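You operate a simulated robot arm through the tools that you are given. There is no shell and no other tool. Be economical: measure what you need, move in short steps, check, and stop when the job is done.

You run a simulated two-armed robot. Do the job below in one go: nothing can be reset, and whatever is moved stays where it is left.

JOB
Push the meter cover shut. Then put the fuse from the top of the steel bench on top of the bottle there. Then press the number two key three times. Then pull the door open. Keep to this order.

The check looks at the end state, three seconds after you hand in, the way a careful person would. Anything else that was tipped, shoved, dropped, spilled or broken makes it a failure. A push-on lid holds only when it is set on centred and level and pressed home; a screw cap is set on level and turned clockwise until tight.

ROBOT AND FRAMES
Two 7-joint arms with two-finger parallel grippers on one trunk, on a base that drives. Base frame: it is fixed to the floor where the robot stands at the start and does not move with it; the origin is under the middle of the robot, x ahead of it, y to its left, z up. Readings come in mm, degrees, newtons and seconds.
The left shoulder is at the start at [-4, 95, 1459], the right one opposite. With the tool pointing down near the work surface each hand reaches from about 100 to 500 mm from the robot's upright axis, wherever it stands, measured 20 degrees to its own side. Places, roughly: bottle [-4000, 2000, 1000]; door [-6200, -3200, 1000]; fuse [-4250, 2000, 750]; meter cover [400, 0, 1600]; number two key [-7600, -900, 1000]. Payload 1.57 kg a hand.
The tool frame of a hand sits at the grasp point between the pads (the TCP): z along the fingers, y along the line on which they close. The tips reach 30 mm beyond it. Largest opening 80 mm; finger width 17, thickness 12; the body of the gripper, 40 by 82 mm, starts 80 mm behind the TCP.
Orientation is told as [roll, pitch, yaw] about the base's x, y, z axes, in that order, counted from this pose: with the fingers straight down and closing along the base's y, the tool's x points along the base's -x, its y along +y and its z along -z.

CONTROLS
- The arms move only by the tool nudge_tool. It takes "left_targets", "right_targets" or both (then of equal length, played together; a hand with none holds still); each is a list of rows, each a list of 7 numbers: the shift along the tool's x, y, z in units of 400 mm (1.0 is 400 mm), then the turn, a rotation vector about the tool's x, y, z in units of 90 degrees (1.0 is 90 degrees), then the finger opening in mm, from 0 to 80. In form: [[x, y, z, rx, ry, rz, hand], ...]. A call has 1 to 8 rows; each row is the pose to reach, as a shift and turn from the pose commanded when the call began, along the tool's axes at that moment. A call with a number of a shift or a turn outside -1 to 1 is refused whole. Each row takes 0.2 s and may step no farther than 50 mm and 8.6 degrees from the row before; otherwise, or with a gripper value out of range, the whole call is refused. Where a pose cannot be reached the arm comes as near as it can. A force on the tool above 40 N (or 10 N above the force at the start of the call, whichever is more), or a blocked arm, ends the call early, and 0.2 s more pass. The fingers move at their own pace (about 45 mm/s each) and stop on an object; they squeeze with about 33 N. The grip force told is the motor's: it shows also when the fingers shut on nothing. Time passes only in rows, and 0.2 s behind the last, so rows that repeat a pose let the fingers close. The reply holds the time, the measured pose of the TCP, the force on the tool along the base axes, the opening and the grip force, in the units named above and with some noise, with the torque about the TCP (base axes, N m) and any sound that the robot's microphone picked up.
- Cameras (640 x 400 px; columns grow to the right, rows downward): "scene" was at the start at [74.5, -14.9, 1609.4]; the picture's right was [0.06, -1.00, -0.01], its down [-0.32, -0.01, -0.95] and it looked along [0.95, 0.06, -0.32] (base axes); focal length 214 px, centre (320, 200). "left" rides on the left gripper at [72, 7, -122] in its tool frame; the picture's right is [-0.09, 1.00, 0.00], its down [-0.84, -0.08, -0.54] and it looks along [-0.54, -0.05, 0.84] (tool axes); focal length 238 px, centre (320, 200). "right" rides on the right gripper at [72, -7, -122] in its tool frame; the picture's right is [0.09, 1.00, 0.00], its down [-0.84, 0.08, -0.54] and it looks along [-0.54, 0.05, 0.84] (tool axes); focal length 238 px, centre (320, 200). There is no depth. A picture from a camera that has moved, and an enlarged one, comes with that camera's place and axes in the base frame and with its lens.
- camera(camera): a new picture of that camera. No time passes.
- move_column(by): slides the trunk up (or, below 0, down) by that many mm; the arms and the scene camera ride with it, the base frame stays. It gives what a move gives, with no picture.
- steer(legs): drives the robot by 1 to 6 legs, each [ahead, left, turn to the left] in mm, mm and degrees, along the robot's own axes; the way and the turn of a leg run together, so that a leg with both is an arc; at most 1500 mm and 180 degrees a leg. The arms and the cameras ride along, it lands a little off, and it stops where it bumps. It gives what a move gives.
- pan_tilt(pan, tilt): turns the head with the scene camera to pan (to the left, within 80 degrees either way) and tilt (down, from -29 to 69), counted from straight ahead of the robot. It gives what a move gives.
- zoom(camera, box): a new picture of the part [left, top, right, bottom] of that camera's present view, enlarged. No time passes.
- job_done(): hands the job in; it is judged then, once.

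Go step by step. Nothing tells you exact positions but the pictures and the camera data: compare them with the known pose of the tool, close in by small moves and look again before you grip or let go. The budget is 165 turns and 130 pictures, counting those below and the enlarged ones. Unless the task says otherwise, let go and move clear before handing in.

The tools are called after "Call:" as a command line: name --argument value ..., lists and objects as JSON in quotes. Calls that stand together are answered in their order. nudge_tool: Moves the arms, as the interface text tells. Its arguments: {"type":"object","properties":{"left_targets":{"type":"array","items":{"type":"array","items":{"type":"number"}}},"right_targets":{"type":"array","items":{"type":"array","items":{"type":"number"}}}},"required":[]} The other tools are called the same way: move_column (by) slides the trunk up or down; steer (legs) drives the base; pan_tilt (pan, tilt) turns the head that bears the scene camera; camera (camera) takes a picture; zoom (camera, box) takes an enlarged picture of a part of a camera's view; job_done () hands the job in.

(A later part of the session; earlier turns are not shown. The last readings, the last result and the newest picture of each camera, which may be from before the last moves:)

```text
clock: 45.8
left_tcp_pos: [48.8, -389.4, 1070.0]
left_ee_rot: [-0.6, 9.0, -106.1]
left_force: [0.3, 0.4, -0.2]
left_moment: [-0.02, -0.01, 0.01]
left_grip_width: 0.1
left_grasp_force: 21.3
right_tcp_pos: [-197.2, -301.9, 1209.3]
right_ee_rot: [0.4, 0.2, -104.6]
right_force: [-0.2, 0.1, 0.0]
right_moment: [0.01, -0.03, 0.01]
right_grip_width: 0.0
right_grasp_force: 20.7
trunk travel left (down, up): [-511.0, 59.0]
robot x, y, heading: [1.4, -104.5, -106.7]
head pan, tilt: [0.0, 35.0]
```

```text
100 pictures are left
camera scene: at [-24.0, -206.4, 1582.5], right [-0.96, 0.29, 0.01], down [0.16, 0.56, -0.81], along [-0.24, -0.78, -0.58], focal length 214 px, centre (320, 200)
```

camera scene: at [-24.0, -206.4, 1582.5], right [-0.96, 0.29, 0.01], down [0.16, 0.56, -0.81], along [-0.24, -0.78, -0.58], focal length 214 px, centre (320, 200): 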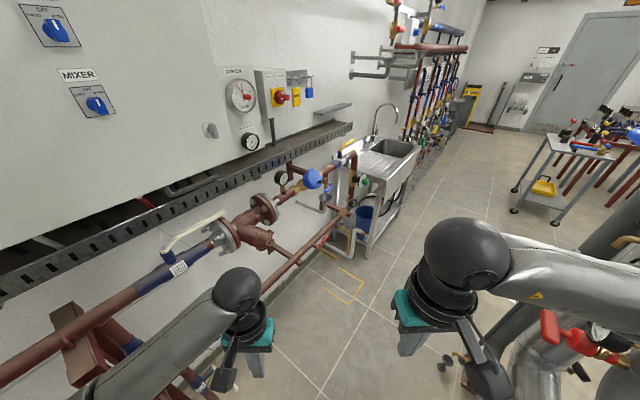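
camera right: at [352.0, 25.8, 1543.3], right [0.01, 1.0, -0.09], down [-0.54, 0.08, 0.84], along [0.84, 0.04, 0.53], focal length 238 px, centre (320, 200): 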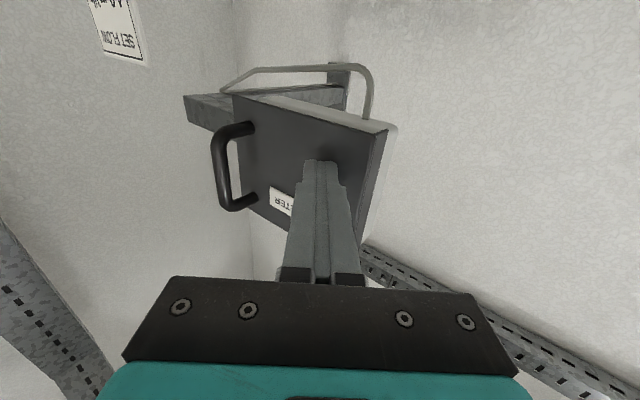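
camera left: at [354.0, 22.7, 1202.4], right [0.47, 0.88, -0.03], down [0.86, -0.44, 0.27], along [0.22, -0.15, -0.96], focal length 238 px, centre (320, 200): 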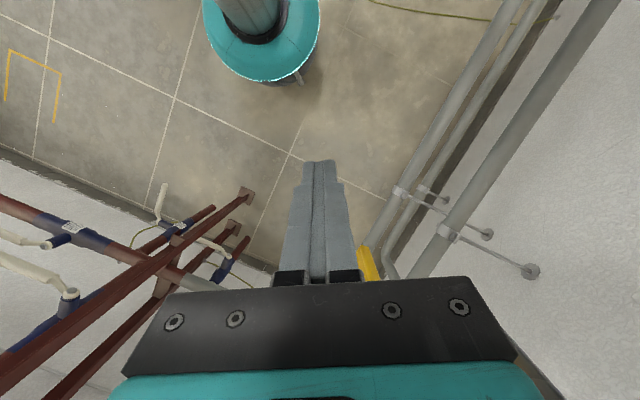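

Call:
pan_tilt --pan -75 --tilt 25

Call:
camera --camera "scene"

Call:
camera --camera "right"

```text
clock: 47.2
left_tcp_pos: [49.4, -386.9, 1071.5]
left_ee_rot: [-0.7, 9.0, -106.0]
left_force: [-0.4, -0.4, 0.6]
left_moment: [0.02, 0.01, -0.03]
left_grip_width: 0.0
left_grasp_force: 21.5
right_tcp_pos: [-195.3, -301.3, 1209.4]
right_ee_rot: [0.5, -0.1, -104.6]
right_force: [-0.1, 0.2, -1.0]
right_moment: [0.0, -0.02, 0.0]
right_grip_width: 0.3
right_grasp_force: 21.6
trunk travel left (down, up): [-511.0, 59.0]
robot x, y, heading: [5.8, -100.1, -106.4]
head pan, tilt: [-75.0, 25.0]
```

```text
99 pictures are left
camera scene: at [-89.8, -118.9, 1599.3], right [0.03, 1.0, 0.01], down [0.42, 0.0, -0.91], along [-0.91, 0.03, -0.42], focal length 214 px, centre (320, 200)
```

scene: 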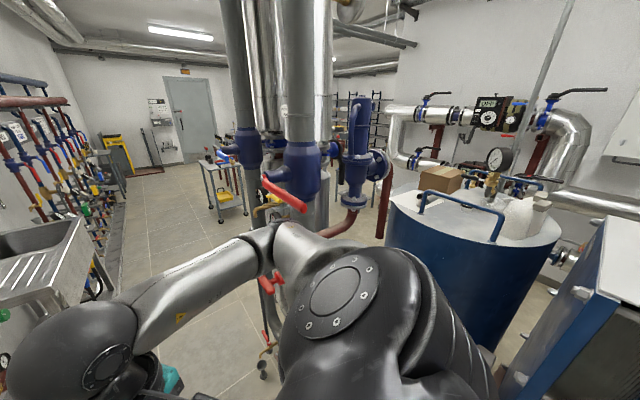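

```text
98 pictures are left
camera right: at [-185.9, -230.6, 1331.7], right [0.99, -0.16, 0.01], down [-0.14, -0.83, 0.54], along [-0.08, -0.54, -0.84], focal length 238 px, centre (320, 200)
```

right: 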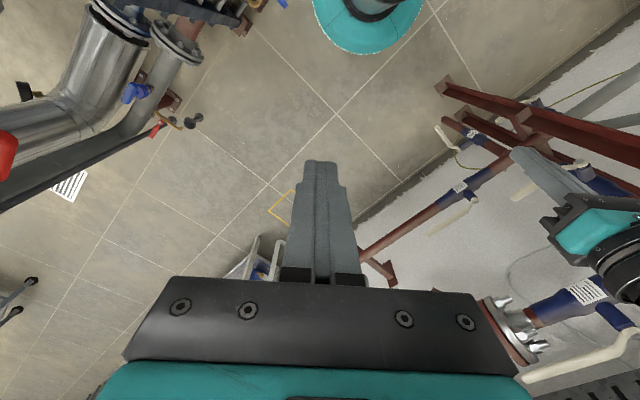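

The right elbow touches the red valve lever on the pump station. I stretch the right arm forward and down, drawing in that elbow.

Call:
nudge_tool --right_targets '[[-0.06, 0.0, 0.05, 0, 0, 0, 0], [-0.12, 0.0, 0.1, 0, 0, 0, 0], [-0.18, 0.0, 0.15, 0, 0, 0, 0], [-0.24, 0.0, 0.2, 0, 0, 0, 0], [-0.3, 0.0, 0.25, 0, 0, 0, 0], [-0.36, 0.0, 0.3, 0, 0, 0, 0], [-0.42, 0.0, 0.35, 0, 0, 0, 0]]'

Call:
camera --camera "scene"

```text
clock: 48.8
left_tcp_pos: [46.8, -380.7, 1074.0]
left_ee_rot: [-0.3, 8.7, -105.9]
left_force: [-1.1, 0.2, -0.4]
left_moment: [-0.03, -0.03, -0.03]
left_grip_width: 0.1
left_grasp_force: 21.5
right_tcp_pos: [-246.0, -456.9, 1070.8]
right_ee_rot: [0.6, -0.2, -104.9]
right_force: [0.4, 0.2, -0.4]
right_moment: [0.01, 0.03, 0.02]
right_grip_width: 0.0
right_grasp_force: 21.4
trunk travel left (down, up): [-511.0, 59.0]
robot x, y, heading: [2.5, -101.3, -106.5]
head pan, tilt: [-75.0, 25.0]
```

```text
97 pictures are left
camera scene: at [-95.2, -108.2, 1599.0], right [0.03, 1.0, 0.0], down [0.42, -0.01, -0.91], along [-0.91, 0.03, -0.42], focal length 214 px, centre (320, 200)
```

scene: 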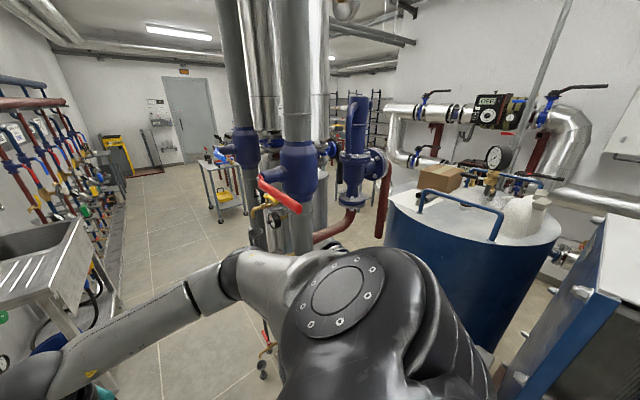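

The elbow is now lower and clear of the lever. I turn the rest of the way.

Call:
steer --legs '[[0, 0, -34]]'

Call:
pan_tilt --pan -30 --tilt 30

Call:
camera --camera "scene"

```text
clock: 50.9
left_tcp_pos: [-117.3, -358.0, 1074.2]
left_ee_rot: [-0.2, 8.7, -139.6]
left_force: [0.7, -0.3, 0.5]
left_moment: [-0.05, 0.02, -0.03]
left_grip_width: 0.1
left_grasp_force: 21.3
right_tcp_pos: [-400.5, -259.2, 1070.6]
right_ee_rot: [0.6, -0.3, -138.7]
right_force: [0.2, -0.2, 0.8]
right_moment: [-0.03, 0.04, 0.02]
right_grip_width: 0.1
right_grasp_force: 21.2
trunk travel left (down, up): [-511.0, 59.0]
robot x, y, heading: [0.3, -99.8, -140.4]
head pan, tilt: [-75.0, 25.0]
```

```text
clock: 52.0
left_tcp_pos: [-117.7, -358.0, 1072.1]
left_ee_rot: [-0.3, 8.5, -139.7]
left_force: [1.3, 1.3, 0.6]
left_moment: [0.03, -0.01, -0.01]
left_grip_width: 0.0
left_grasp_force: 21.5
right_tcp_pos: [-400.8, -261.1, 1069.4]
right_ee_rot: [0.5, -0.3, -138.5]
right_force: [-0.3, 0.7, 0.6]
right_moment: [-0.02, -0.03, -0.01]
right_grip_width: 0.0
right_grasp_force: 21.4
trunk travel left (down, up): [-511.0, 59.0]
robot x, y, heading: [1.9, -101.4, -140.0]
head pan, tilt: [-30.0, 30.0]
```

```text
96 pictures are left
camera scene: at [-97.3, -121.9, 1591.1], right [-0.17, 0.99, 0.0], down [0.49, 0.08, -0.87], along [-0.85, -0.15, -0.5], focal length 214 px, centre (320, 200)
```

scene: 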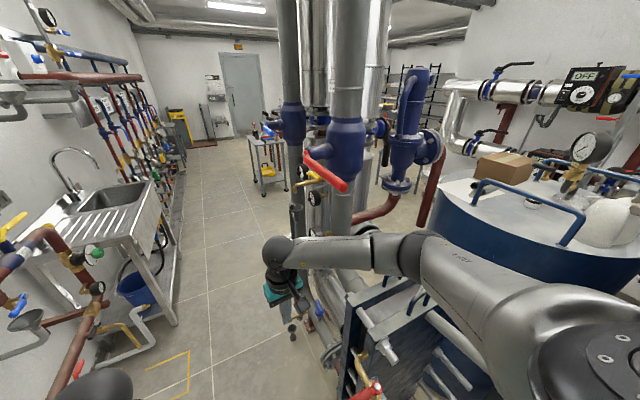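

Now facing down the aisle, with room to the left. I sidestep left and drive forward past the pump station.

Call:
steer --legs '[[0, 180, -5], [1300, 0, 0]]'

Call:
pan_tilt --pan -60 --tilt 22

Call:
camera --camera "scene"

```text
clock: 59.8
left_tcp_pos: [-1098.4, -1274.6, 1074.6]
left_ee_rot: [-0.3, 8.6, -142.7]
left_force: [-0.2, 0.9, 0.3]
left_moment: [-0.02, 0.01, 0.04]
left_grip_width: 0.0
left_grasp_force: 21.7
right_tcp_pos: [-1375.7, -1161.2, 1070.4]
right_ee_rot: [0.5, -0.3, -141.6]
right_force: [0.8, -0.2, -0.1]
right_moment: [0.0, 0.01, 0.01]
right_grip_width: 0.1
right_grasp_force: 21.6
trunk travel left (down, up): [-511.0, 59.0]
robot x, y, heading: [-965.5, -1020.9, -143.5]
head pan, tilt: [-30.0, 30.0]
```

```text
clock: 60.7
left_tcp_pos: [-1097.9, -1274.1, 1073.9]
left_ee_rot: [-0.3, 8.5, -142.7]
left_force: [0.2, -0.1, -0.5]
left_moment: [-0.01, -0.02, -0.05]
left_grip_width: 0.0
left_grasp_force: 21.7
right_tcp_pos: [-1375.6, -1161.0, 1070.6]
right_ee_rot: [0.5, -0.3, -141.6]
right_force: [-0.1, -0.3, 0.0]
right_moment: [0.04, 0.02, -0.02]
right_grip_width: 0.0
right_grasp_force: 21.5
trunk travel left (down, up): [-511.0, 59.0]
robot x, y, heading: [-968.4, -1024.4, -143.4]
head pan, tilt: [-60.0, 22.0]
```

```text
95 pictures are left
camera scene: at [-1061.1, -991.9, 1603.9], right [0.4, 0.92, 0.0], down [0.34, -0.15, -0.93], along [-0.85, 0.37, -0.37], focal length 214 px, centre (320, 200)
```

scene: 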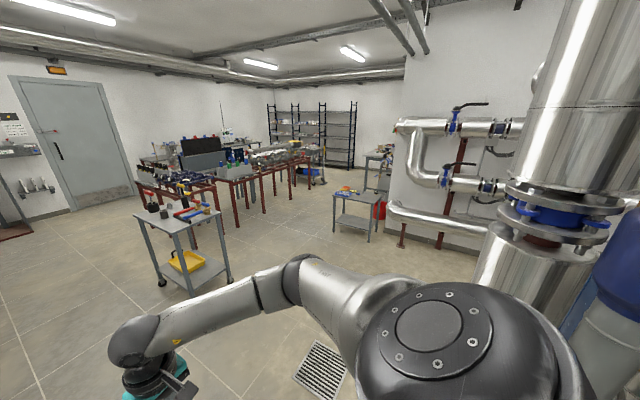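

Now I look closer at the region where the steel bench should be.

Call:
zoom --camera "scene" --box '[310, 120, 430, 250]'

Call:
zoom --camera "scene" --box '[0, 60, 330, 260]'

```text
3.08 times, centred on (370, 185) of scene
camera zoom: at [-1061.1, -991.9, 1603.9], right [0.4, 0.92, 0.0], down [0.34, -0.15, -0.93], along [-0.85, 0.37, -0.37], focal length 660 px, centre (166, 246)
```

zoom: 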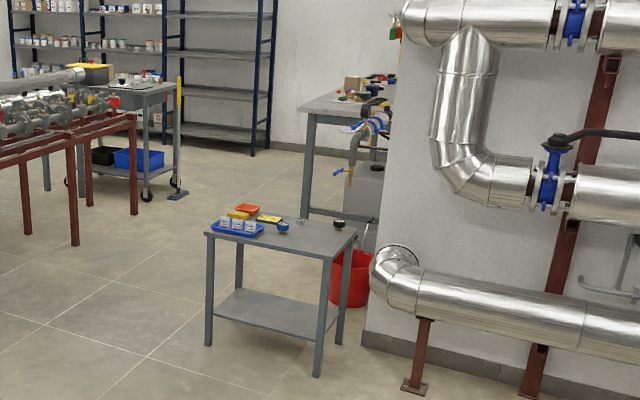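

```text
1.94 times, centred on (165, 160) of scene
camera zoom: at [-1061.1, -991.9, 1603.9], right [0.4, 0.92, 0.0], down [0.34, -0.15, -0.93], along [-0.85, 0.37, -0.37], focal length 416 px, centre (621, 278)
```

zoom: 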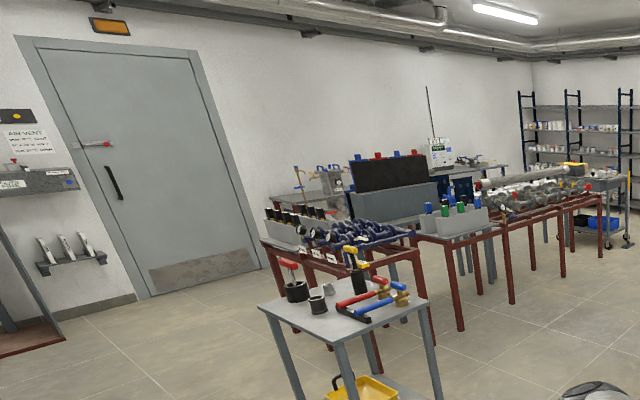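

The steel bench is the far one partly hidden by the wall corner. I turn right and drive through the gap between the carts.

Call:
steer --legs '[[0, 0, -50], [1400, 0, 0]]'

Call:
pan_tilt --pan -25 --tilt 20

Call:
camera --camera "scene"

```text
clock: 70.0
left_tcp_pos: [-2597.4, -696.6, 1073.9]
left_ee_rot: [-0.3, 8.7, 164.3]
left_force: [0.1, -0.5, -0.4]
left_moment: [-0.03, -0.05, 0.02]
left_grip_width: 0.3
left_grasp_force: 21.3
right_tcp_pos: [-2674.3, -407.1, 1070.0]
right_ee_rot: [0.6, -0.3, 165.5]
right_force: [-0.1, 0.0, -0.6]
right_moment: [0.03, -0.01, 0.0]
right_grip_width: 0.1
right_grasp_force: 21.1
trunk travel left (down, up): [-511.0, 59.0]
robot x, y, heading: [-2320.0, -648.9, 163.9]
head pan, tilt: [-60.0, 22.0]
```

```text
clock: 71.0
left_tcp_pos: [-2598.1, -696.3, 1074.2]
left_ee_rot: [-0.3, 8.6, 164.4]
left_force: [0.4, -0.8, -0.2]
left_moment: [-0.03, 0.0, -0.03]
left_grip_width: 0.0
left_grasp_force: 20.9
right_tcp_pos: [-2674.7, -406.9, 1069.5]
right_ee_rot: [0.5, -0.3, 165.4]
right_force: [0.6, -0.3, 0.4]
right_moment: [0.0, 0.02, 0.0]
right_grip_width: 0.2
right_grasp_force: 20.8
trunk travel left (down, up): [-511.0, 59.0]
robot x, y, heading: [-2317.1, -652.4, 163.6]
head pan, tilt: [-25.0, 20.0]
```

```text
92 pictures are left
camera scene: at [-2398.7, -585.9, 1607.1], right [0.66, 0.75, 0.0], down [0.26, -0.23, -0.94], along [-0.71, 0.62, -0.34], focal length 214 px, centre (320, 200)
```

scene: 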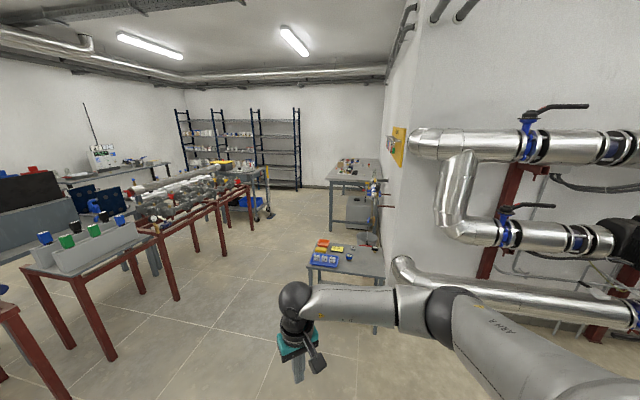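

Call:
zoom --camera "scene" --box '[290, 140, 400, 280]'

```text
2.86 times, centred on (345, 210) of scene
camera zoom: at [-2398.7, -585.9, 1607.1], right [0.66, 0.75, 0.0], down [0.26, -0.23, -0.94], along [-0.71, 0.62, -0.34], focal length 613 px, centre (249, 171)
```

zoom: 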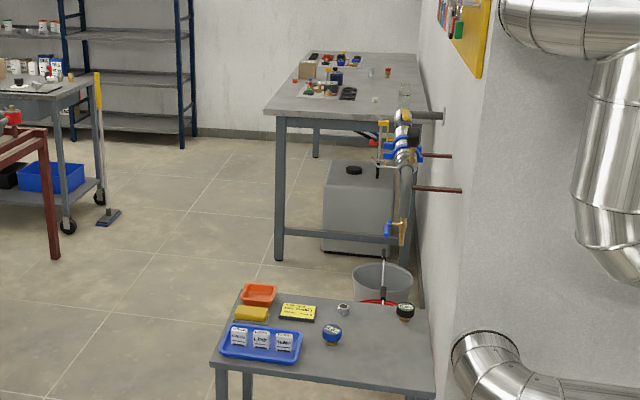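

The long steel bench stands against the wall beyond the small table, with objects on its near end. I go around the small table towards it.

Call:
steer --legs '[[0, 0, 10], [1085, 0, 0], [0, 0, -53], [1300, 0, 0]]'

Call:
pan_tilt --pan -10 --tilt 25

Call:
camera --camera "scene"

```text
clock: 85.6
left_tcp_pos: [-4237.2, 757.1, 1073.1]
left_ee_rot: [-0.4, 8.5, 120.7]
left_force: [-0.4, -0.7, -0.4]
left_moment: [0.01, -0.02, -0.01]
left_grip_width: 0.0
left_grasp_force: 21.3
right_tcp_pos: [-4091.3, 1020.1, 1070.2]
right_ee_rot: [0.6, -0.4, 121.7]
right_force: [1.3, -1.4, -0.5]
right_moment: [0.0, 0.04, 0.0]
right_grip_width: 0.0
right_grasp_force: 21.3
trunk travel left (down, up): [-511.0, 59.0]
robot x, y, heading: [-4001.7, 593.2, 120.0]
head pan, tilt: [-25.0, 20.0]
```

```text
clock: 86.3
left_tcp_pos: [-4237.2, 756.3, 1072.8]
left_ee_rot: [-0.4, 8.5, 120.6]
left_force: [-0.6, -0.6, -0.1]
left_moment: [-0.01, -0.02, -0.04]
left_grip_width: 0.0
left_grasp_force: 21.0
right_tcp_pos: [-4092.7, 1019.5, 1069.0]
right_ee_rot: [0.6, -0.3, 121.7]
right_force: [0.3, 0.3, -0.6]
right_moment: [-0.01, 0.03, -0.03]
right_grip_width: 0.1
right_grasp_force: 21.0
trunk travel left (down, up): [-511.0, 59.0]
robot x, y, heading: [-4003.6, 595.0, 119.9]
head pan, tilt: [-10.0, 25.0]
```

```text
90 pictures are left
camera scene: at [-4040.7, 691.8, 1599.1], right [0.94, 0.34, 0.0], down [0.14, -0.4, -0.91], along [-0.31, 0.85, -0.42], focal length 214 px, centre (320, 200)
```

scene: 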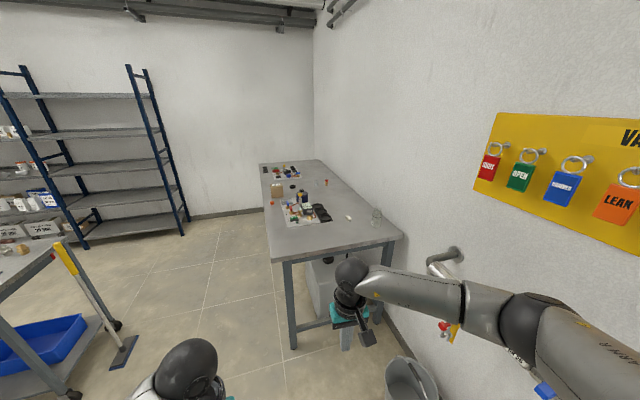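

Call:
zoom --camera "scene" --box '[250, 150, 410, 270]'

```text
3.33 times, centred on (330, 210) of scene
camera zoom: at [-4040.7, 691.8, 1599.1], right [0.94, 0.34, 0.0], down [0.14, -0.4, -0.91], along [-0.31, 0.85, -0.42], focal length 715 px, centre (287, 167)
```

zoom: 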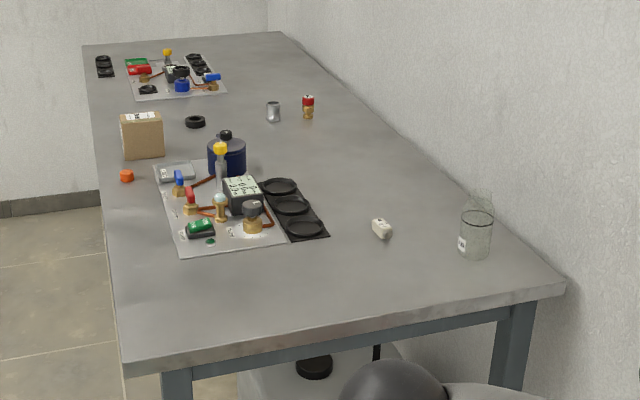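

I see the fuse (small white block) and the clear bottle on the near end. A bucket stands in front of the bench, so I check the floor room there.

Call:
pan_tilt --pan -20 --tilt 50

Call:
camera --camera "scene"

Call:
camera --camera "right"

```text
clock: 87.2
left_tcp_pos: [-4236.0, 755.9, 1073.9]
left_ee_rot: [-0.4, 8.5, 120.8]
left_force: [-0.3, -0.3, -0.6]
left_moment: [0.01, -0.02, 0.01]
left_grip_width: 0.0
left_grasp_force: 21.4
right_tcp_pos: [-4091.9, 1019.2, 1069.6]
right_ee_rot: [0.6, -0.4, 121.8]
right_force: [0.1, -0.5, 0.5]
right_moment: [0.0, 0.02, 0.0]
right_grip_width: 0.0
right_grasp_force: 21.8
trunk travel left (down, up): [-511.0, 59.0]
robot x, y, heading: [-4005.1, 593.9, 119.9]
head pan, tilt: [-20.0, 50.0]
```

```text
88 pictures are left
camera scene: at [-4022.7, 681.1, 1561.6], right [0.98, 0.17, 0.0], down [0.13, -0.75, -0.64], along [-0.11, 0.63, -0.77], focal length 214 px, centre (320, 200)
```

scene: 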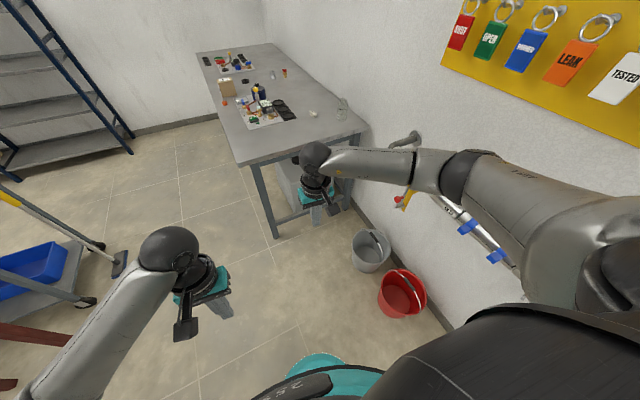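

```text
87 pictures are left
camera right: at [-4048.0, 961.5, 1192.3], right [-0.8, -0.6, 0.01], down [-0.5, 0.67, 0.55], along [-0.34, 0.43, -0.84], focal length 238 px, centre (320, 200)
```

right: 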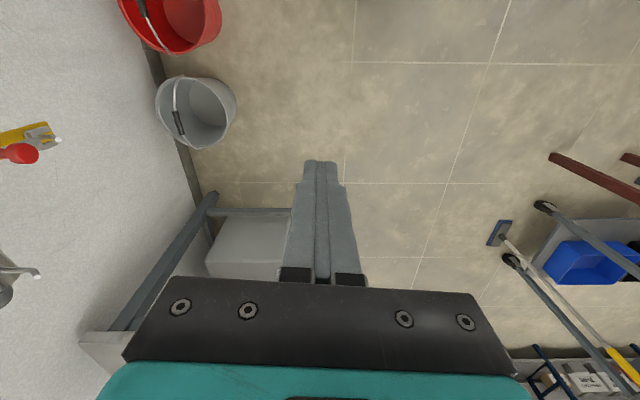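

The base can fit left of the grey bucket, in front of the bench end. I approach in two steps.

Call:
steer --legs '[[600, -300, 0]]'

Call:
pan_tilt --pan -30 --tilt 55

Call:
camera --camera "scene"

```text
clock: 90.5
left_tcp_pos: [-4276.5, 1368.2, 1072.8]
left_ee_rot: [-0.2, 8.8, 120.8]
left_force: [-1.0, -0.4, 0.3]
left_moment: [0.01, -0.01, 0.01]
left_grip_width: 0.3
left_grasp_force: 21.4
right_tcp_pos: [-4132.2, 1630.3, 1069.0]
right_ee_rot: [0.7, -0.3, 121.9]
right_force: [0.6, 0.4, -0.4]
right_moment: [-0.03, 0.02, 0.04]
right_grip_width: 0.0
right_grasp_force: 21.2
trunk travel left (down, up): [-511.0, 59.0]
robot x, y, heading: [-4043.0, 1205.3, 120.1]
head pan, tilt: [-20.0, 50.0]
stopped in leg 1: the robot was blocked; the commanded pose is now the measured one
```

```text
clock: 91.2
left_tcp_pos: [-4276.8, 1365.2, 1074.3]
left_ee_rot: [-0.3, 8.6, 120.6]
left_force: [-0.2, 0.7, -0.7]
left_moment: [-0.01, -0.01, 0.01]
left_grip_width: 0.0
left_grasp_force: 21.3
right_tcp_pos: [-4131.3, 1628.0, 1070.6]
right_ee_rot: [0.6, -0.4, 121.8]
right_force: [0.0, 0.5, 0.3]
right_moment: [0.01, -0.01, 0.02]
right_grip_width: 0.2
right_grasp_force: 21.6
trunk travel left (down, up): [-511.0, 59.0]
robot x, y, heading: [-4041.2, 1207.4, 119.9]
head pan, tilt: [-30.0, 55.0]
```

```text
86 pictures are left
camera scene: at [-4048.8, 1286.6, 1555.0], right [1.0, 0.0, 0.0], down [0.0, -0.82, -0.57], along [0.0, 0.57, -0.82], focal length 214 px, centre (320, 200)
```

scene: 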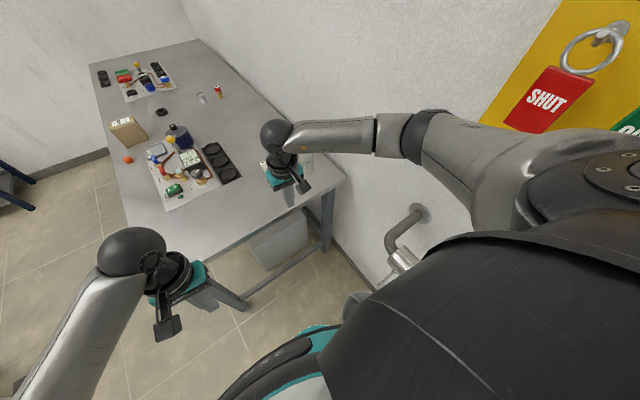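

The base bumped something at the end, maybe the bucket. I step left and look.

Call:
steer --legs '[[0, 120, 0]]'

Call:
pan_tilt --pan -55 --tilt 60

Call:
camera --camera "scene"

```text
clock: 92.4
left_tcp_pos: [-4378.7, 1306.8, 1073.1]
left_ee_rot: [-0.3, 8.5, 120.5]
left_force: [-0.6, -0.1, -0.5]
left_moment: [-0.04, -0.03, -0.03]
left_grip_width: 0.2
left_grasp_force: 21.4
right_tcp_pos: [-4233.0, 1570.2, 1070.5]
right_ee_rot: [0.5, -0.3, 121.5]
right_force: [0.4, -1.0, -0.5]
right_moment: [-0.01, -0.01, -0.01]
right_grip_width: 0.0
right_grasp_force: 20.9
trunk travel left (down, up): [-511.0, 59.0]
robot x, y, heading: [-4146.6, 1144.4, 119.9]
head pan, tilt: [-30.0, 55.0]
```

```text
clock: 93.3
left_tcp_pos: [-4378.6, 1307.3, 1073.2]
left_ee_rot: [-0.4, 8.7, 120.6]
left_force: [-0.1, 0.2, -0.2]
left_moment: [0.01, 0.01, 0.0]
left_grip_width: 0.1
left_grasp_force: 21.3
right_tcp_pos: [-4233.6, 1569.3, 1069.7]
right_ee_rot: [0.6, -0.3, 121.6]
right_force: [0.2, 0.1, 0.4]
right_moment: [0.0, 0.04, 0.05]
right_grip_width: 0.0
right_grasp_force: 21.4
trunk travel left (down, up): [-511.0, 59.0]
robot x, y, heading: [-4145.4, 1147.5, 119.8]
head pan, tilt: [-55.0, 60.0]
```

```text
85 pictures are left
camera scene: at [-4123.6, 1215.4, 1549.0], right [0.91, -0.42, 0.0], down [-0.37, -0.78, -0.5], along [0.21, 0.45, -0.87], focal length 214 px, centre (320, 200)
```

scene: 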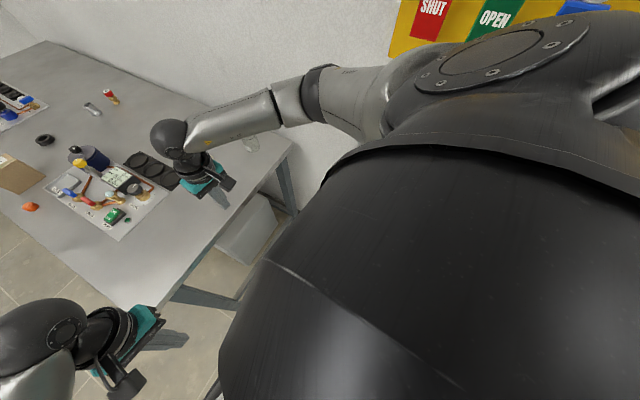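

Call:
steer --legs '[[300, 0, 0], [0, -70, 0]]'

Call:
pan_tilt --pan -20 --tilt 50

Call:
camera --camera "scene"

Call:
camera --camera "right"

```text
clock: 96.0
left_tcp_pos: [-4470.9, 1602.1, 1073.5]
left_ee_rot: [-0.2, 8.6, 121.0]
left_force: [-0.2, -0.1, 0.5]
left_moment: [-0.04, 0.02, 0.01]
left_grip_width: 0.1
left_grasp_force: 21.6
right_tcp_pos: [-4328.5, 1865.9, 1069.7]
right_ee_rot: [0.8, -0.3, 122.1]
right_force: [-0.8, -0.4, -0.3]
right_moment: [-0.02, -0.04, 0.0]
right_grip_width: 0.0
right_grasp_force: 21.9
trunk travel left (down, up): [-511.0, 59.0]
robot x, y, heading: [-4239.6, 1444.4, 120.3]
head pan, tilt: [-55.0, 60.0]
```

```text
clock: 97.0
left_tcp_pos: [-4472.9, 1602.2, 1073.7]
left_ee_rot: [-0.3, 8.7, 121.0]
left_force: [0.7, 0.5, 0.4]
left_moment: [-0.01, -0.01, -0.05]
left_grip_width: 0.0
left_grasp_force: 21.6
right_tcp_pos: [-4328.8, 1865.1, 1069.8]
right_ee_rot: [0.7, -0.2, 122.2]
right_force: [-0.3, 0.4, -0.7]
right_moment: [0.01, 0.02, 0.02]
right_grip_width: 0.0
right_grasp_force: 21.4
trunk travel left (down, up): [-511.0, 59.0]
robot x, y, heading: [-4236.6, 1445.3, 120.3]
head pan, tilt: [-20.0, 50.0]
```

```text
84 pictures are left
camera scene: at [-4257.6, 1528.1, 1561.5], right [0.98, 0.18, 0.0], down [0.14, -0.75, -0.64], along [-0.11, 0.63, -0.77], focal length 214 px, centre (320, 200)
```

scene: 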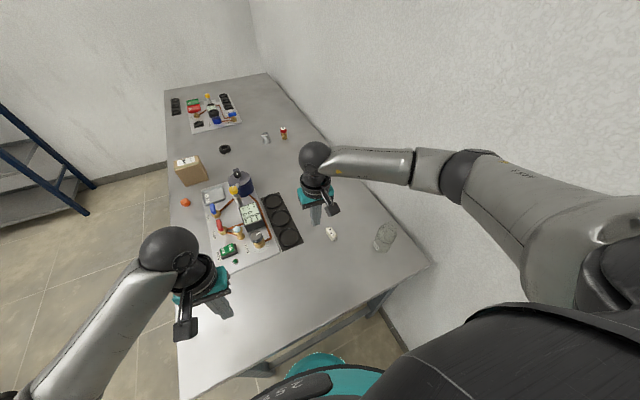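

```text
83 pictures are left
camera right: at [-4284.6, 1808.0, 1192.2], right [-0.79, -0.61, 0.01], down [-0.5, 0.67, 0.55], along [-0.34, 0.43, -0.84], focal length 238 px, centre (320, 200)
```

right: 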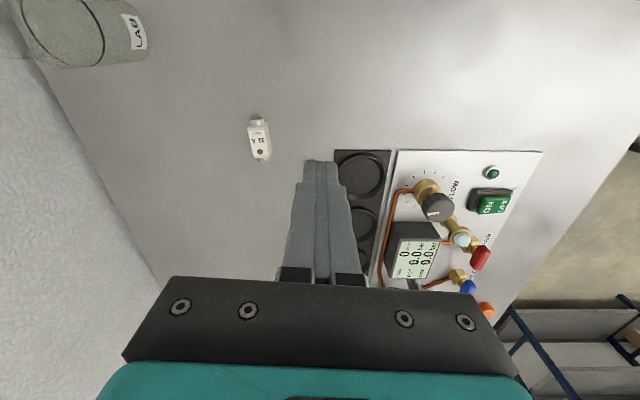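

Good place: the fuse is right ahead of the right hand and its long side lies along the fingers' plane. I zoom in on both objects.

Call:
zoom --camera "right" --box '[0, 0, 320, 200]'

Call:
zoom --camera "scene" --box '[310, 200, 420, 270]'

```text
2.00 times, centred on (160, 100) of right
camera zoom: at [-4284.6, 1808.0, 1192.2], right [-0.79, -0.61, 0.01], down [-0.5, 0.67, 0.55], along [-0.34, 0.43, -0.84], focal length 477 px, centre (640, 400)
```

zoom: 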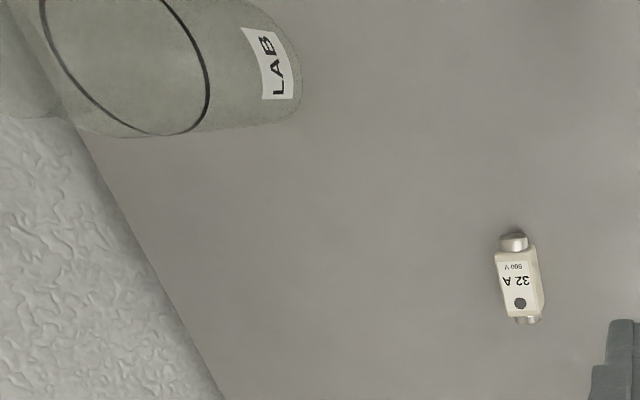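

```text
5.71 times, centred on (365, 235) of scene
camera zoom: at [-4257.6, 1528.1, 1561.5], right [0.98, 0.18, 0.0], down [0.14, -0.75, -0.64], along [-0.11, 0.63, -0.77], focal length 1226 px, centre (63, 0)
```

zoom: 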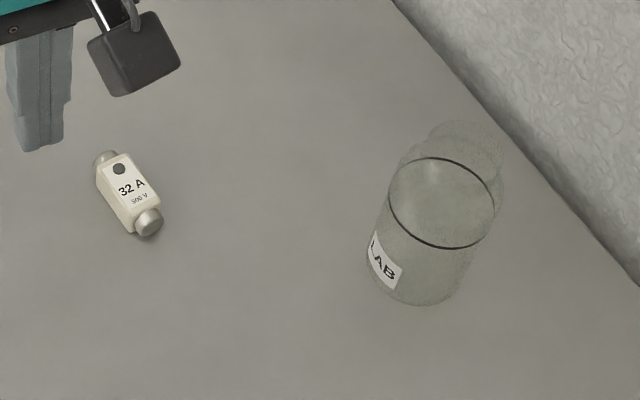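

The fuse is about 62 mm long, centred near [-4289, 1970], axis at 128°. I bring the open right hand over it, aligned.

Call:
nudge_tool --right_targets '[[-0.03, -0.042, 0.07, 0, 0, -0.014, 20], [-0.06, -0.084, 0.14, 0, 0, -0.028, 40], [-0.09, -0.126, 0.21, 0, 0, -0.042, 60], [-0.125, -0.168, 0.28, 0, 0, -0.056, 60], [-0.16, -0.211, 0.35, 0, 0, -0.07, 60], [-0.16, -0.211, 0.35, 0, 0, -0.07, 60]]'

Call:
camera --camera "right"

```text
clock: 98.4
left_tcp_pos: [-4472.1, 1603.5, 1073.4]
left_ee_rot: [-0.3, 8.6, 120.9]
left_force: [0.6, -0.9, -0.4]
left_moment: [0.02, 0.02, 0.0]
left_grip_width: 0.0
left_grasp_force: 21.2
right_tcp_pos: [-4295.9, 1956.9, 937.3]
right_ee_rot: [0.6, -0.3, 128.0]
right_force: [0.1, 0.3, 0.0]
right_moment: [0.01, 0.04, 0.02]
right_grip_width: 60.1
right_grasp_force: 0.0
right hand out of reach, approached as far as the arm can: row 5, 6
trunk travel left (down, up): [-511.0, 59.0]
robot x, y, heading: [-4238.7, 1442.6, 120.1]
head pan, tilt: [-20.0, 50.0]
```

```text
80 pictures are left
camera right: at [-4245.6, 1903.9, 1059.8], right [-0.73, -0.69, 0.01], down [-0.57, 0.61, 0.55], along [-0.38, 0.39, -0.84], focal length 238 px, centre (320, 200)
```

right: 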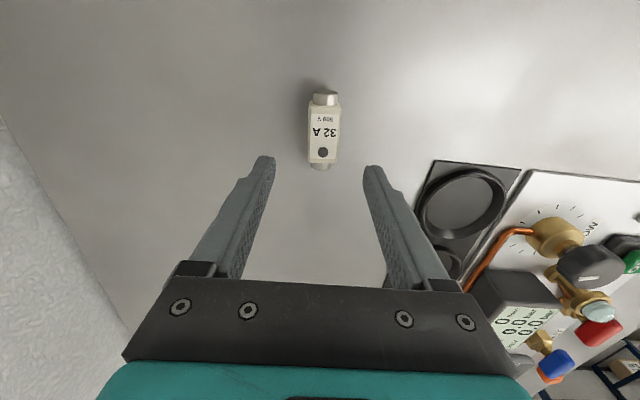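

Now I lower the trunk a little; the hand rides down, and the parallax will tell the height.

Call:
move_column --by -45

Call:
camera --camera "right"

```text
clock: 99.3
left_tcp_pos: [-4473.0, 1602.2, 1027.6]
left_ee_rot: [-0.3, 8.5, 120.9]
left_force: [-0.7, -0.1, 0.6]
left_moment: [-0.01, 0.0, -0.02]
left_grip_width: 0.0
left_grasp_force: 21.4
right_tcp_pos: [-4295.2, 1956.1, 893.3]
right_ee_rot: [0.6, -0.5, 127.9]
right_force: [0.0, 0.7, 0.1]
right_moment: [0.0, 0.01, -0.04]
right_grip_width: 60.2
right_grasp_force: 0.0
trunk travel left (down, up): [-466.0, 104.0]
robot x, y, heading: [-4235.7, 1445.9, 120.5]
head pan, tilt: [-20.0, 50.0]
```

```text
79 pictures are left
camera right: at [-4245.6, 1903.9, 1015.1], right [-0.73, -0.69, 0.01], down [-0.57, 0.61, 0.55], along [-0.38, 0.39, -0.84], focal length 238 px, centre (320, 200)
```

right: 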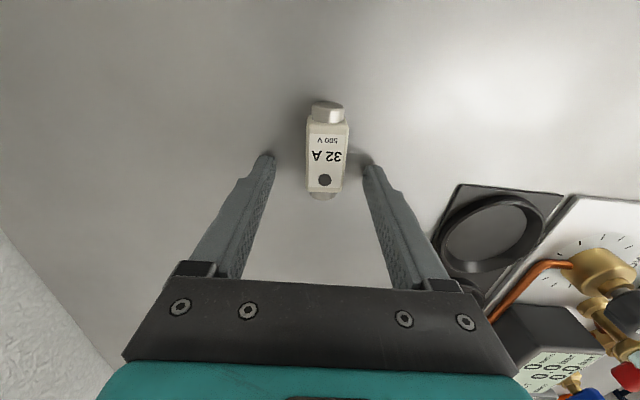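

The fuse lies about 16 mm closer to me than the grip point, with its middle at z ≈ 860. I shift back, lower 10 mm and look again.

Call:
nudge_tool --right_targets '[[0.04, 0.01, 0, 0, 0, 0, 60], [0.04, 0.01, 0.013, 0, 0, 0, 60], [0.04, 0.01, 0.025, 0, 0, 0, 60]]'

Call:
camera --camera "right"

```text
clock: 100.1
left_tcp_pos: [-4471.1, 1601.5, 1029.5]
left_ee_rot: [-0.3, 8.3, 121.0]
left_force: [-0.6, -0.7, -1.3]
left_moment: [0.0, 0.0, 0.02]
left_grip_width: 0.2
left_grasp_force: 21.1
right_tcp_pos: [-4286.4, 1943.0, 890.8]
right_ee_rot: [0.4, -0.3, 127.6]
right_force: [8.0, -13.2, 27.3]
right_moment: [-0.04, -1.07, -0.37]
right_grip_width: 57.7
right_grasp_force: 0.1
trunk travel left (down, up): [-466.0, 104.0]
robot x, y, heading: [-4237.8, 1448.5, 120.1]
head pan, tilt: [-20.0, 50.0]
stopped in row 3 (right hand): the force on the tool passed its limit at 47 N (the readings are from after the stop); the commanded pose is now the measured one
```

```text
78 pictures are left
camera right: at [-4237.8, 1889.3, 1012.5], right [-0.73, -0.68, 0.01], down [-0.57, 0.62, 0.55], along [-0.38, 0.4, -0.84], focal length 238 px, centre (320, 200)
```

right: 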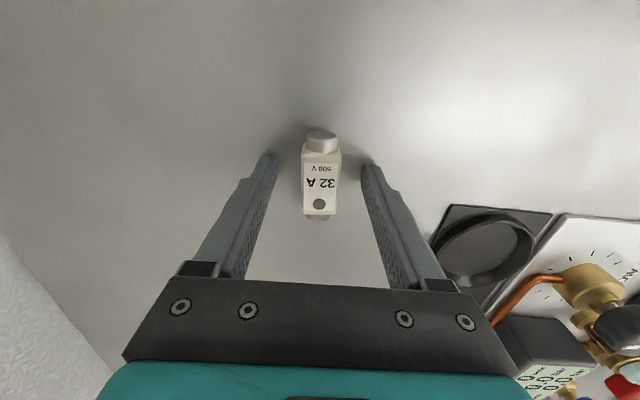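

The tips touched the bench top (z ≈ 860), straddling the fuse centrally. I ease up 3 mm and close.

Call:
nudge_tool --right_targets '[[0, 0, -0.008, 0, 0, 0, 57], [0, 0, -0.008, 0, 0, 0, 40], [0, 0, -0.008, 0, 0, 0, 20], [0, 0, -0.008, 0, 0, 0, 5], [0, 0, -0.008, 0, 0, 0, 5], [0, 0, -0.008, 0, 0, 0, 5]]'

Call:
camera --camera "right"

```text
clock: 101.5
left_tcp_pos: [-4472.1, 1602.1, 1028.1]
left_ee_rot: [-0.3, 8.6, 120.9]
left_force: [0.1, -0.6, -0.7]
left_moment: [0.04, 0.03, 0.01]
left_grip_width: 0.1
left_grasp_force: 21.0
right_tcp_pos: [-4289.9, 1943.6, 890.6]
right_ee_rot: [0.5, -0.4, 127.7]
right_force: [0.4, 0.8, -0.1]
right_moment: [-0.01, 0.01, 0.0]
right_grip_width: 23.4
right_grasp_force: 33.1
trunk travel left (down, up): [-466.0, 104.0]
robot x, y, heading: [-4238.5, 1443.8, 120.3]
head pan, tilt: [-20.0, 50.0]
```

```text
77 pictures are left
camera right: at [-4238.7, 1891.4, 1012.8], right [-0.73, -0.68, 0.01], down [-0.57, 0.61, 0.55], along [-0.38, 0.4, -0.84], focal length 238 px, centre (320, 200)
```

right: 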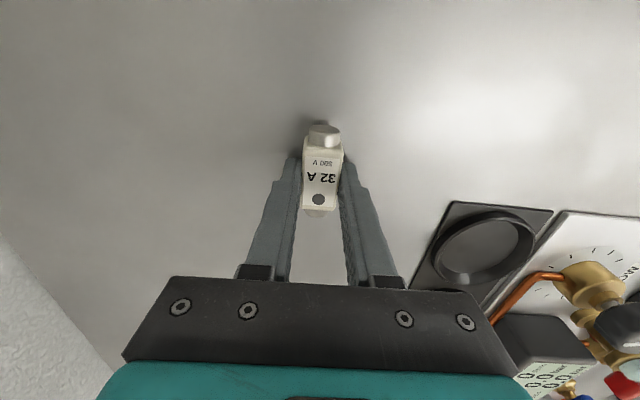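

The fuse is held (23 mm wide). I lift it and look at the bottle from both cameras.

Call:
nudge_tool --right_targets '[[0, 0, -0.05, 0, 0, 0, 5], [0, 0, -0.15, 0, 0, 0, 5], [0, 0, -0.25, 0, 0, 0, 5], [0.05, 0, -0.35, 0, 0, 0, 5], [0.1, 0, -0.45, 0, 0, 0, 5], [0.15, 0, -0.53, 0, 0, 0, 5]]'

Call:
pan_tilt --pan -35 --tilt 40

Call:
camera --camera "scene"

Call:
camera --camera "right"

```text
clock: 102.9
left_tcp_pos: [-4471.9, 1602.1, 1027.6]
left_ee_rot: [-0.3, 8.6, 120.9]
left_force: [0.5, 0.3, -0.5]
left_moment: [0.02, 0.02, -0.01]
left_grip_width: 0.2
left_grasp_force: 21.2
right_tcp_pos: [-4248.9, 1898.2, 1100.7]
right_ee_rot: [0.4, -0.5, 127.7]
right_force: [-0.7, 0.2, -1.3]
right_moment: [0.03, 0.05, 0.0]
right_grip_width: 23.0
right_grasp_force: 32.9
trunk travel left (down, up): [-466.0, 104.0]
robot x, y, heading: [-4237.0, 1443.8, 120.4]
head pan, tilt: [-20.0, 50.0]
```

```text
clock: 103.6
left_tcp_pos: [-4472.3, 1602.1, 1027.5]
left_ee_rot: [-0.3, 8.5, 120.9]
left_force: [-0.3, -0.1, 0.3]
left_moment: [-0.04, 0.0, -0.02]
left_grip_width: 0.1
left_grasp_force: 21.3
right_tcp_pos: [-4250.1, 1897.9, 1100.0]
right_ee_rot: [0.4, -0.5, 127.8]
right_force: [0.1, -0.2, -0.3]
right_moment: [-0.02, -0.01, 0.01]
right_grip_width: 23.0
right_grasp_force: 33.0
trunk travel left (down, up): [-466.0, 104.0]
robot x, y, heading: [-4233.6, 1440.8, 120.3]
head pan, tilt: [-35.0, 40.0]
```

```text
76 pictures are left
camera scene: at [-4236.9, 1536.8, 1530.7], right [1.0, -0.08, 0.0], down [-0.05, -0.64, -0.77], along [0.06, 0.76, -0.64], focal length 214 px, centre (320, 200)
```

scene: 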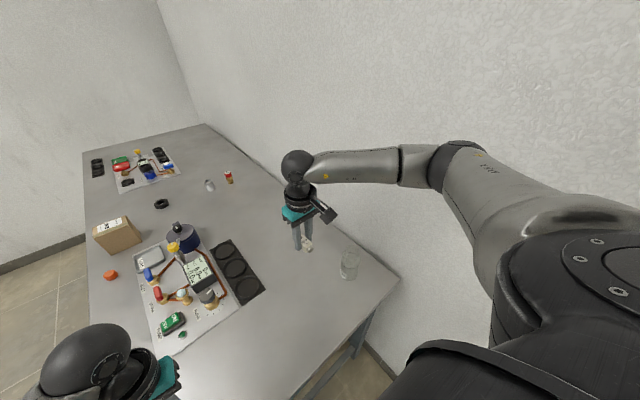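

```text
75 pictures are left
camera right: at [-4199.3, 1844.6, 1222.0], right [-0.73, -0.68, 0.01], down [-0.57, 0.61, 0.55], along [-0.38, 0.4, -0.84], focal length 238 px, centre (320, 200)
```

right: 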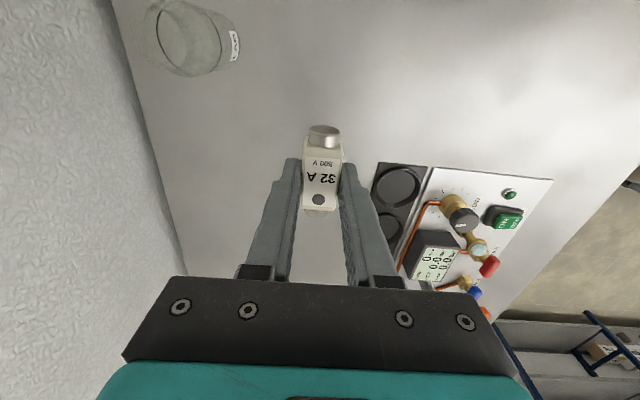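

Call:
zoom --camera "right" --box '[100, 0, 260, 100]'

Call:
zoom --camera "scene" --box '[310, 225, 390, 290]'

```text
4.00 times, centred on (180, 50) of right
camera zoom: at [-4199.3, 1844.6, 1222.0], right [-0.73, -0.68, 0.01], down [-0.57, 0.61, 0.55], along [-0.38, 0.4, -0.84], focal length 953 px, centre (880, 800)
```

zoom: 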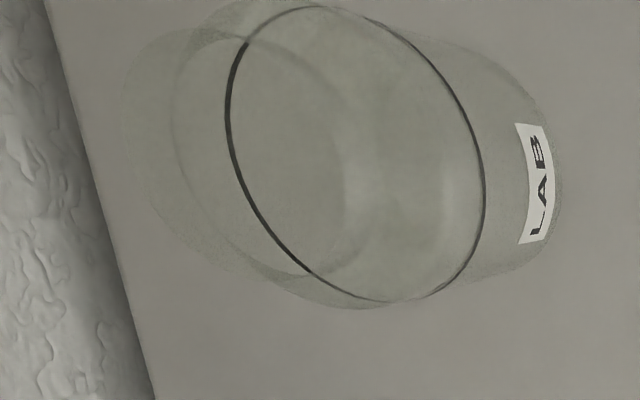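

```text
6.15 times, centred on (350, 258) of scene
camera zoom: at [-4236.9, 1536.8, 1530.7], right [1.0, -0.08, 0.0], down [-0.05, -0.64, -0.77], along [0.06, 0.76, -0.64], focal length 1320 px, centre (135, -154)
```

zoom: 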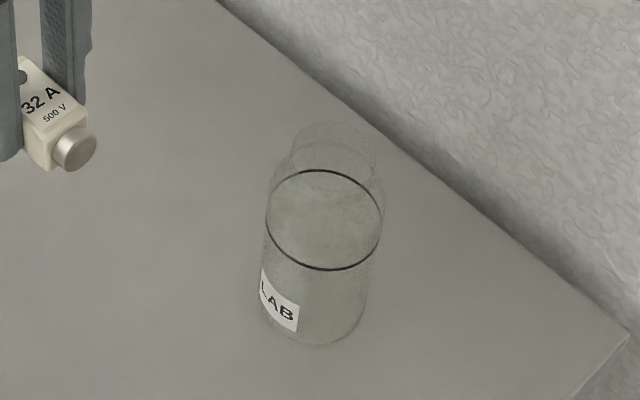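

The bottle's axis is near [-4108, 1921], with its flat top at z ≈ 1008 (about 41 mm across). I carry the fuse over it, 60 mm above.

Call:
nudge_tool --right_targets '[[0.03, -0.06, 0, 0, 0, 0, 5], [0.06, -0.125, 0, 0, 0, 0, 5], [0.09, -0.19, 0, 0, 0, 0, 5], [0.125, -0.25, 0, 0, 0, 0, 5], [0.158, -0.314, 0, 0, 0, 0, 5], [0.158, -0.314, 0, 0, 0, 0, 5]]'

Call:
camera --camera "right"

Call:
zoom --camera "scene" --box '[300, 180, 400, 290]'

```text
clock: 105.0
left_tcp_pos: [-4472.1, 1601.9, 1029.3]
left_ee_rot: [-0.3, 8.5, 120.9]
left_force: [-0.8, 0.6, -0.6]
left_moment: [0.01, 0.02, -0.01]
left_grip_width: 0.0
left_grasp_force: 21.7
right_tcp_pos: [-4110.7, 1924.9, 1100.4]
right_ee_rot: [0.4, -0.5, 127.8]
right_force: [-0.5, 0.2, -0.9]
right_moment: [0.01, 0.03, 0.01]
right_grip_width: 23.2
right_grasp_force: 33.1
trunk travel left (down, up): [-466.0, 104.0]
robot x, y, heading: [-4236.8, 1443.7, 120.3]
head pan, tilt: [-35.0, 40.0]
```

```text
72 pictures are left
camera right: at [-4061.2, 1871.4, 1223.0], right [-0.73, -0.68, 0.01], down [-0.57, 0.61, 0.55], along [-0.38, 0.4, -0.84], focal length 238 px, centre (320, 200)
```

right: 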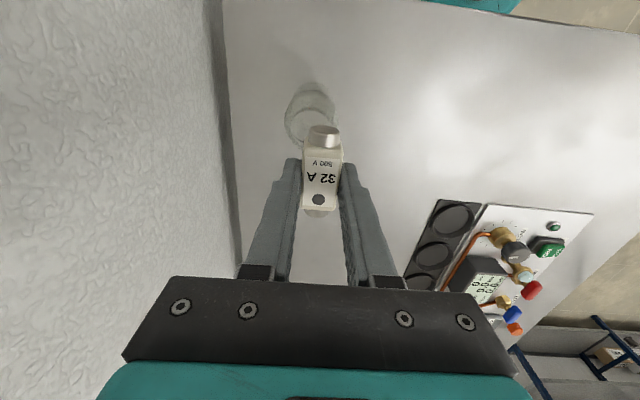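

```text
3.64 times, centred on (350, 235) of scene
camera zoom: at [-4237.4, 1537.0, 1530.7], right [1.0, -0.08, 0.0], down [-0.05, -0.64, -0.77], along [0.06, 0.76, -0.64], focal length 780 px, centre (211, 73)
```

zoom: 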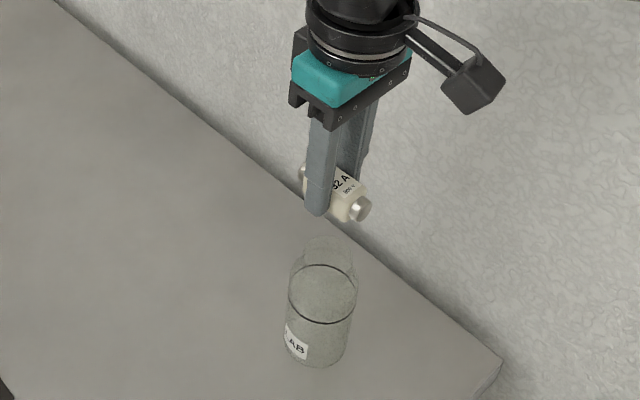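

Call:
zoom --camera "right" --box '[260, 70, 380, 220]'

```text
2.67 times, centred on (320, 145) of right
camera zoom: at [-4061.2, 1871.4, 1223.0], right [-0.73, -0.68, 0.01], down [-0.57, 0.61, 0.55], along [-0.38, 0.4, -0.84], focal length 636 px, centre (320, 347)
```

zoom: 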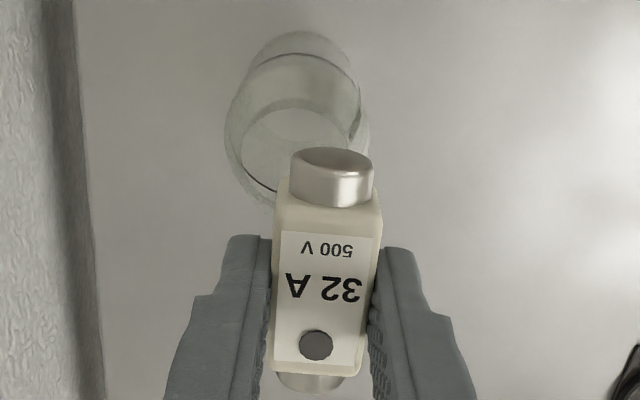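

The view shows the fuse about 10 mm off sideways from the bottle axis. I correct, then lower most of the way.

Call:
nudge_tool --right_targets '[[0.008, -0.025, 0, 0, 0, 0, 5], [0.008, -0.025, 0.05, 0, 0, 0, 5], [0.008, -0.025, 0.09, 0, 0, 0, 5]]'

Call:
zoom --camera "right" --box '[240, 70, 400, 220]'

Call:
zoom --camera "scene" --box '[310, 215, 390, 285]'

```text
clock: 105.8
left_tcp_pos: [-4471.9, 1602.5, 1028.7]
left_ee_rot: [-0.3, 8.7, 121.0]
left_force: [0.3, -0.8, -0.2]
left_moment: [-0.05, -0.02, -0.02]
left_grip_width: 0.0
left_grasp_force: 20.7
right_tcp_pos: [-4102.7, 1928.4, 1064.4]
right_ee_rot: [0.4, -0.5, 127.8]
right_force: [-0.5, 0.1, -1.3]
right_moment: [0.0, 0.07, -0.01]
right_grip_width: 23.0
right_grasp_force: 32.9
trunk travel left (down, up): [-466.0, 104.0]
robot x, y, heading: [-4238.6, 1445.9, 120.4]
head pan, tilt: [-35.0, 40.0]
```

```text
2.67 times, centred on (320, 145) of right
camera zoom: at [-4052.2, 1875.0, 1186.2], right [-0.73, -0.68, 0.01], down [-0.57, 0.61, 0.55], along [-0.38, 0.4, -0.84], focal length 636 px, centre (320, 347)
```

zoom: 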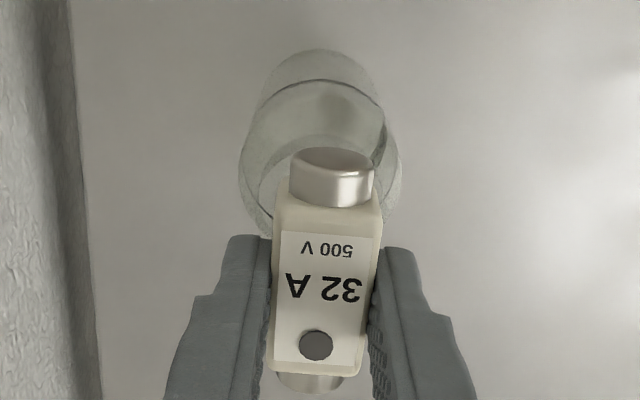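

```text
5.71 times, centred on (350, 250) of scene
camera zoom: at [-4236.8, 1536.9, 1530.7], right [1.0, -0.08, 0.0], down [-0.05, -0.64, -0.77], along [0.06, 0.76, -0.64], focal length 1226 px, centre (149, -86)
```

zoom: 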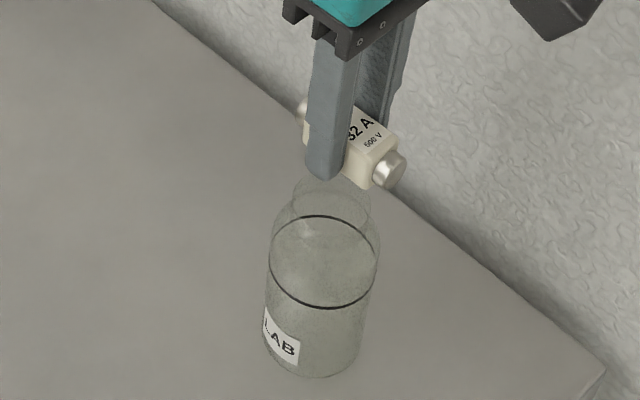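

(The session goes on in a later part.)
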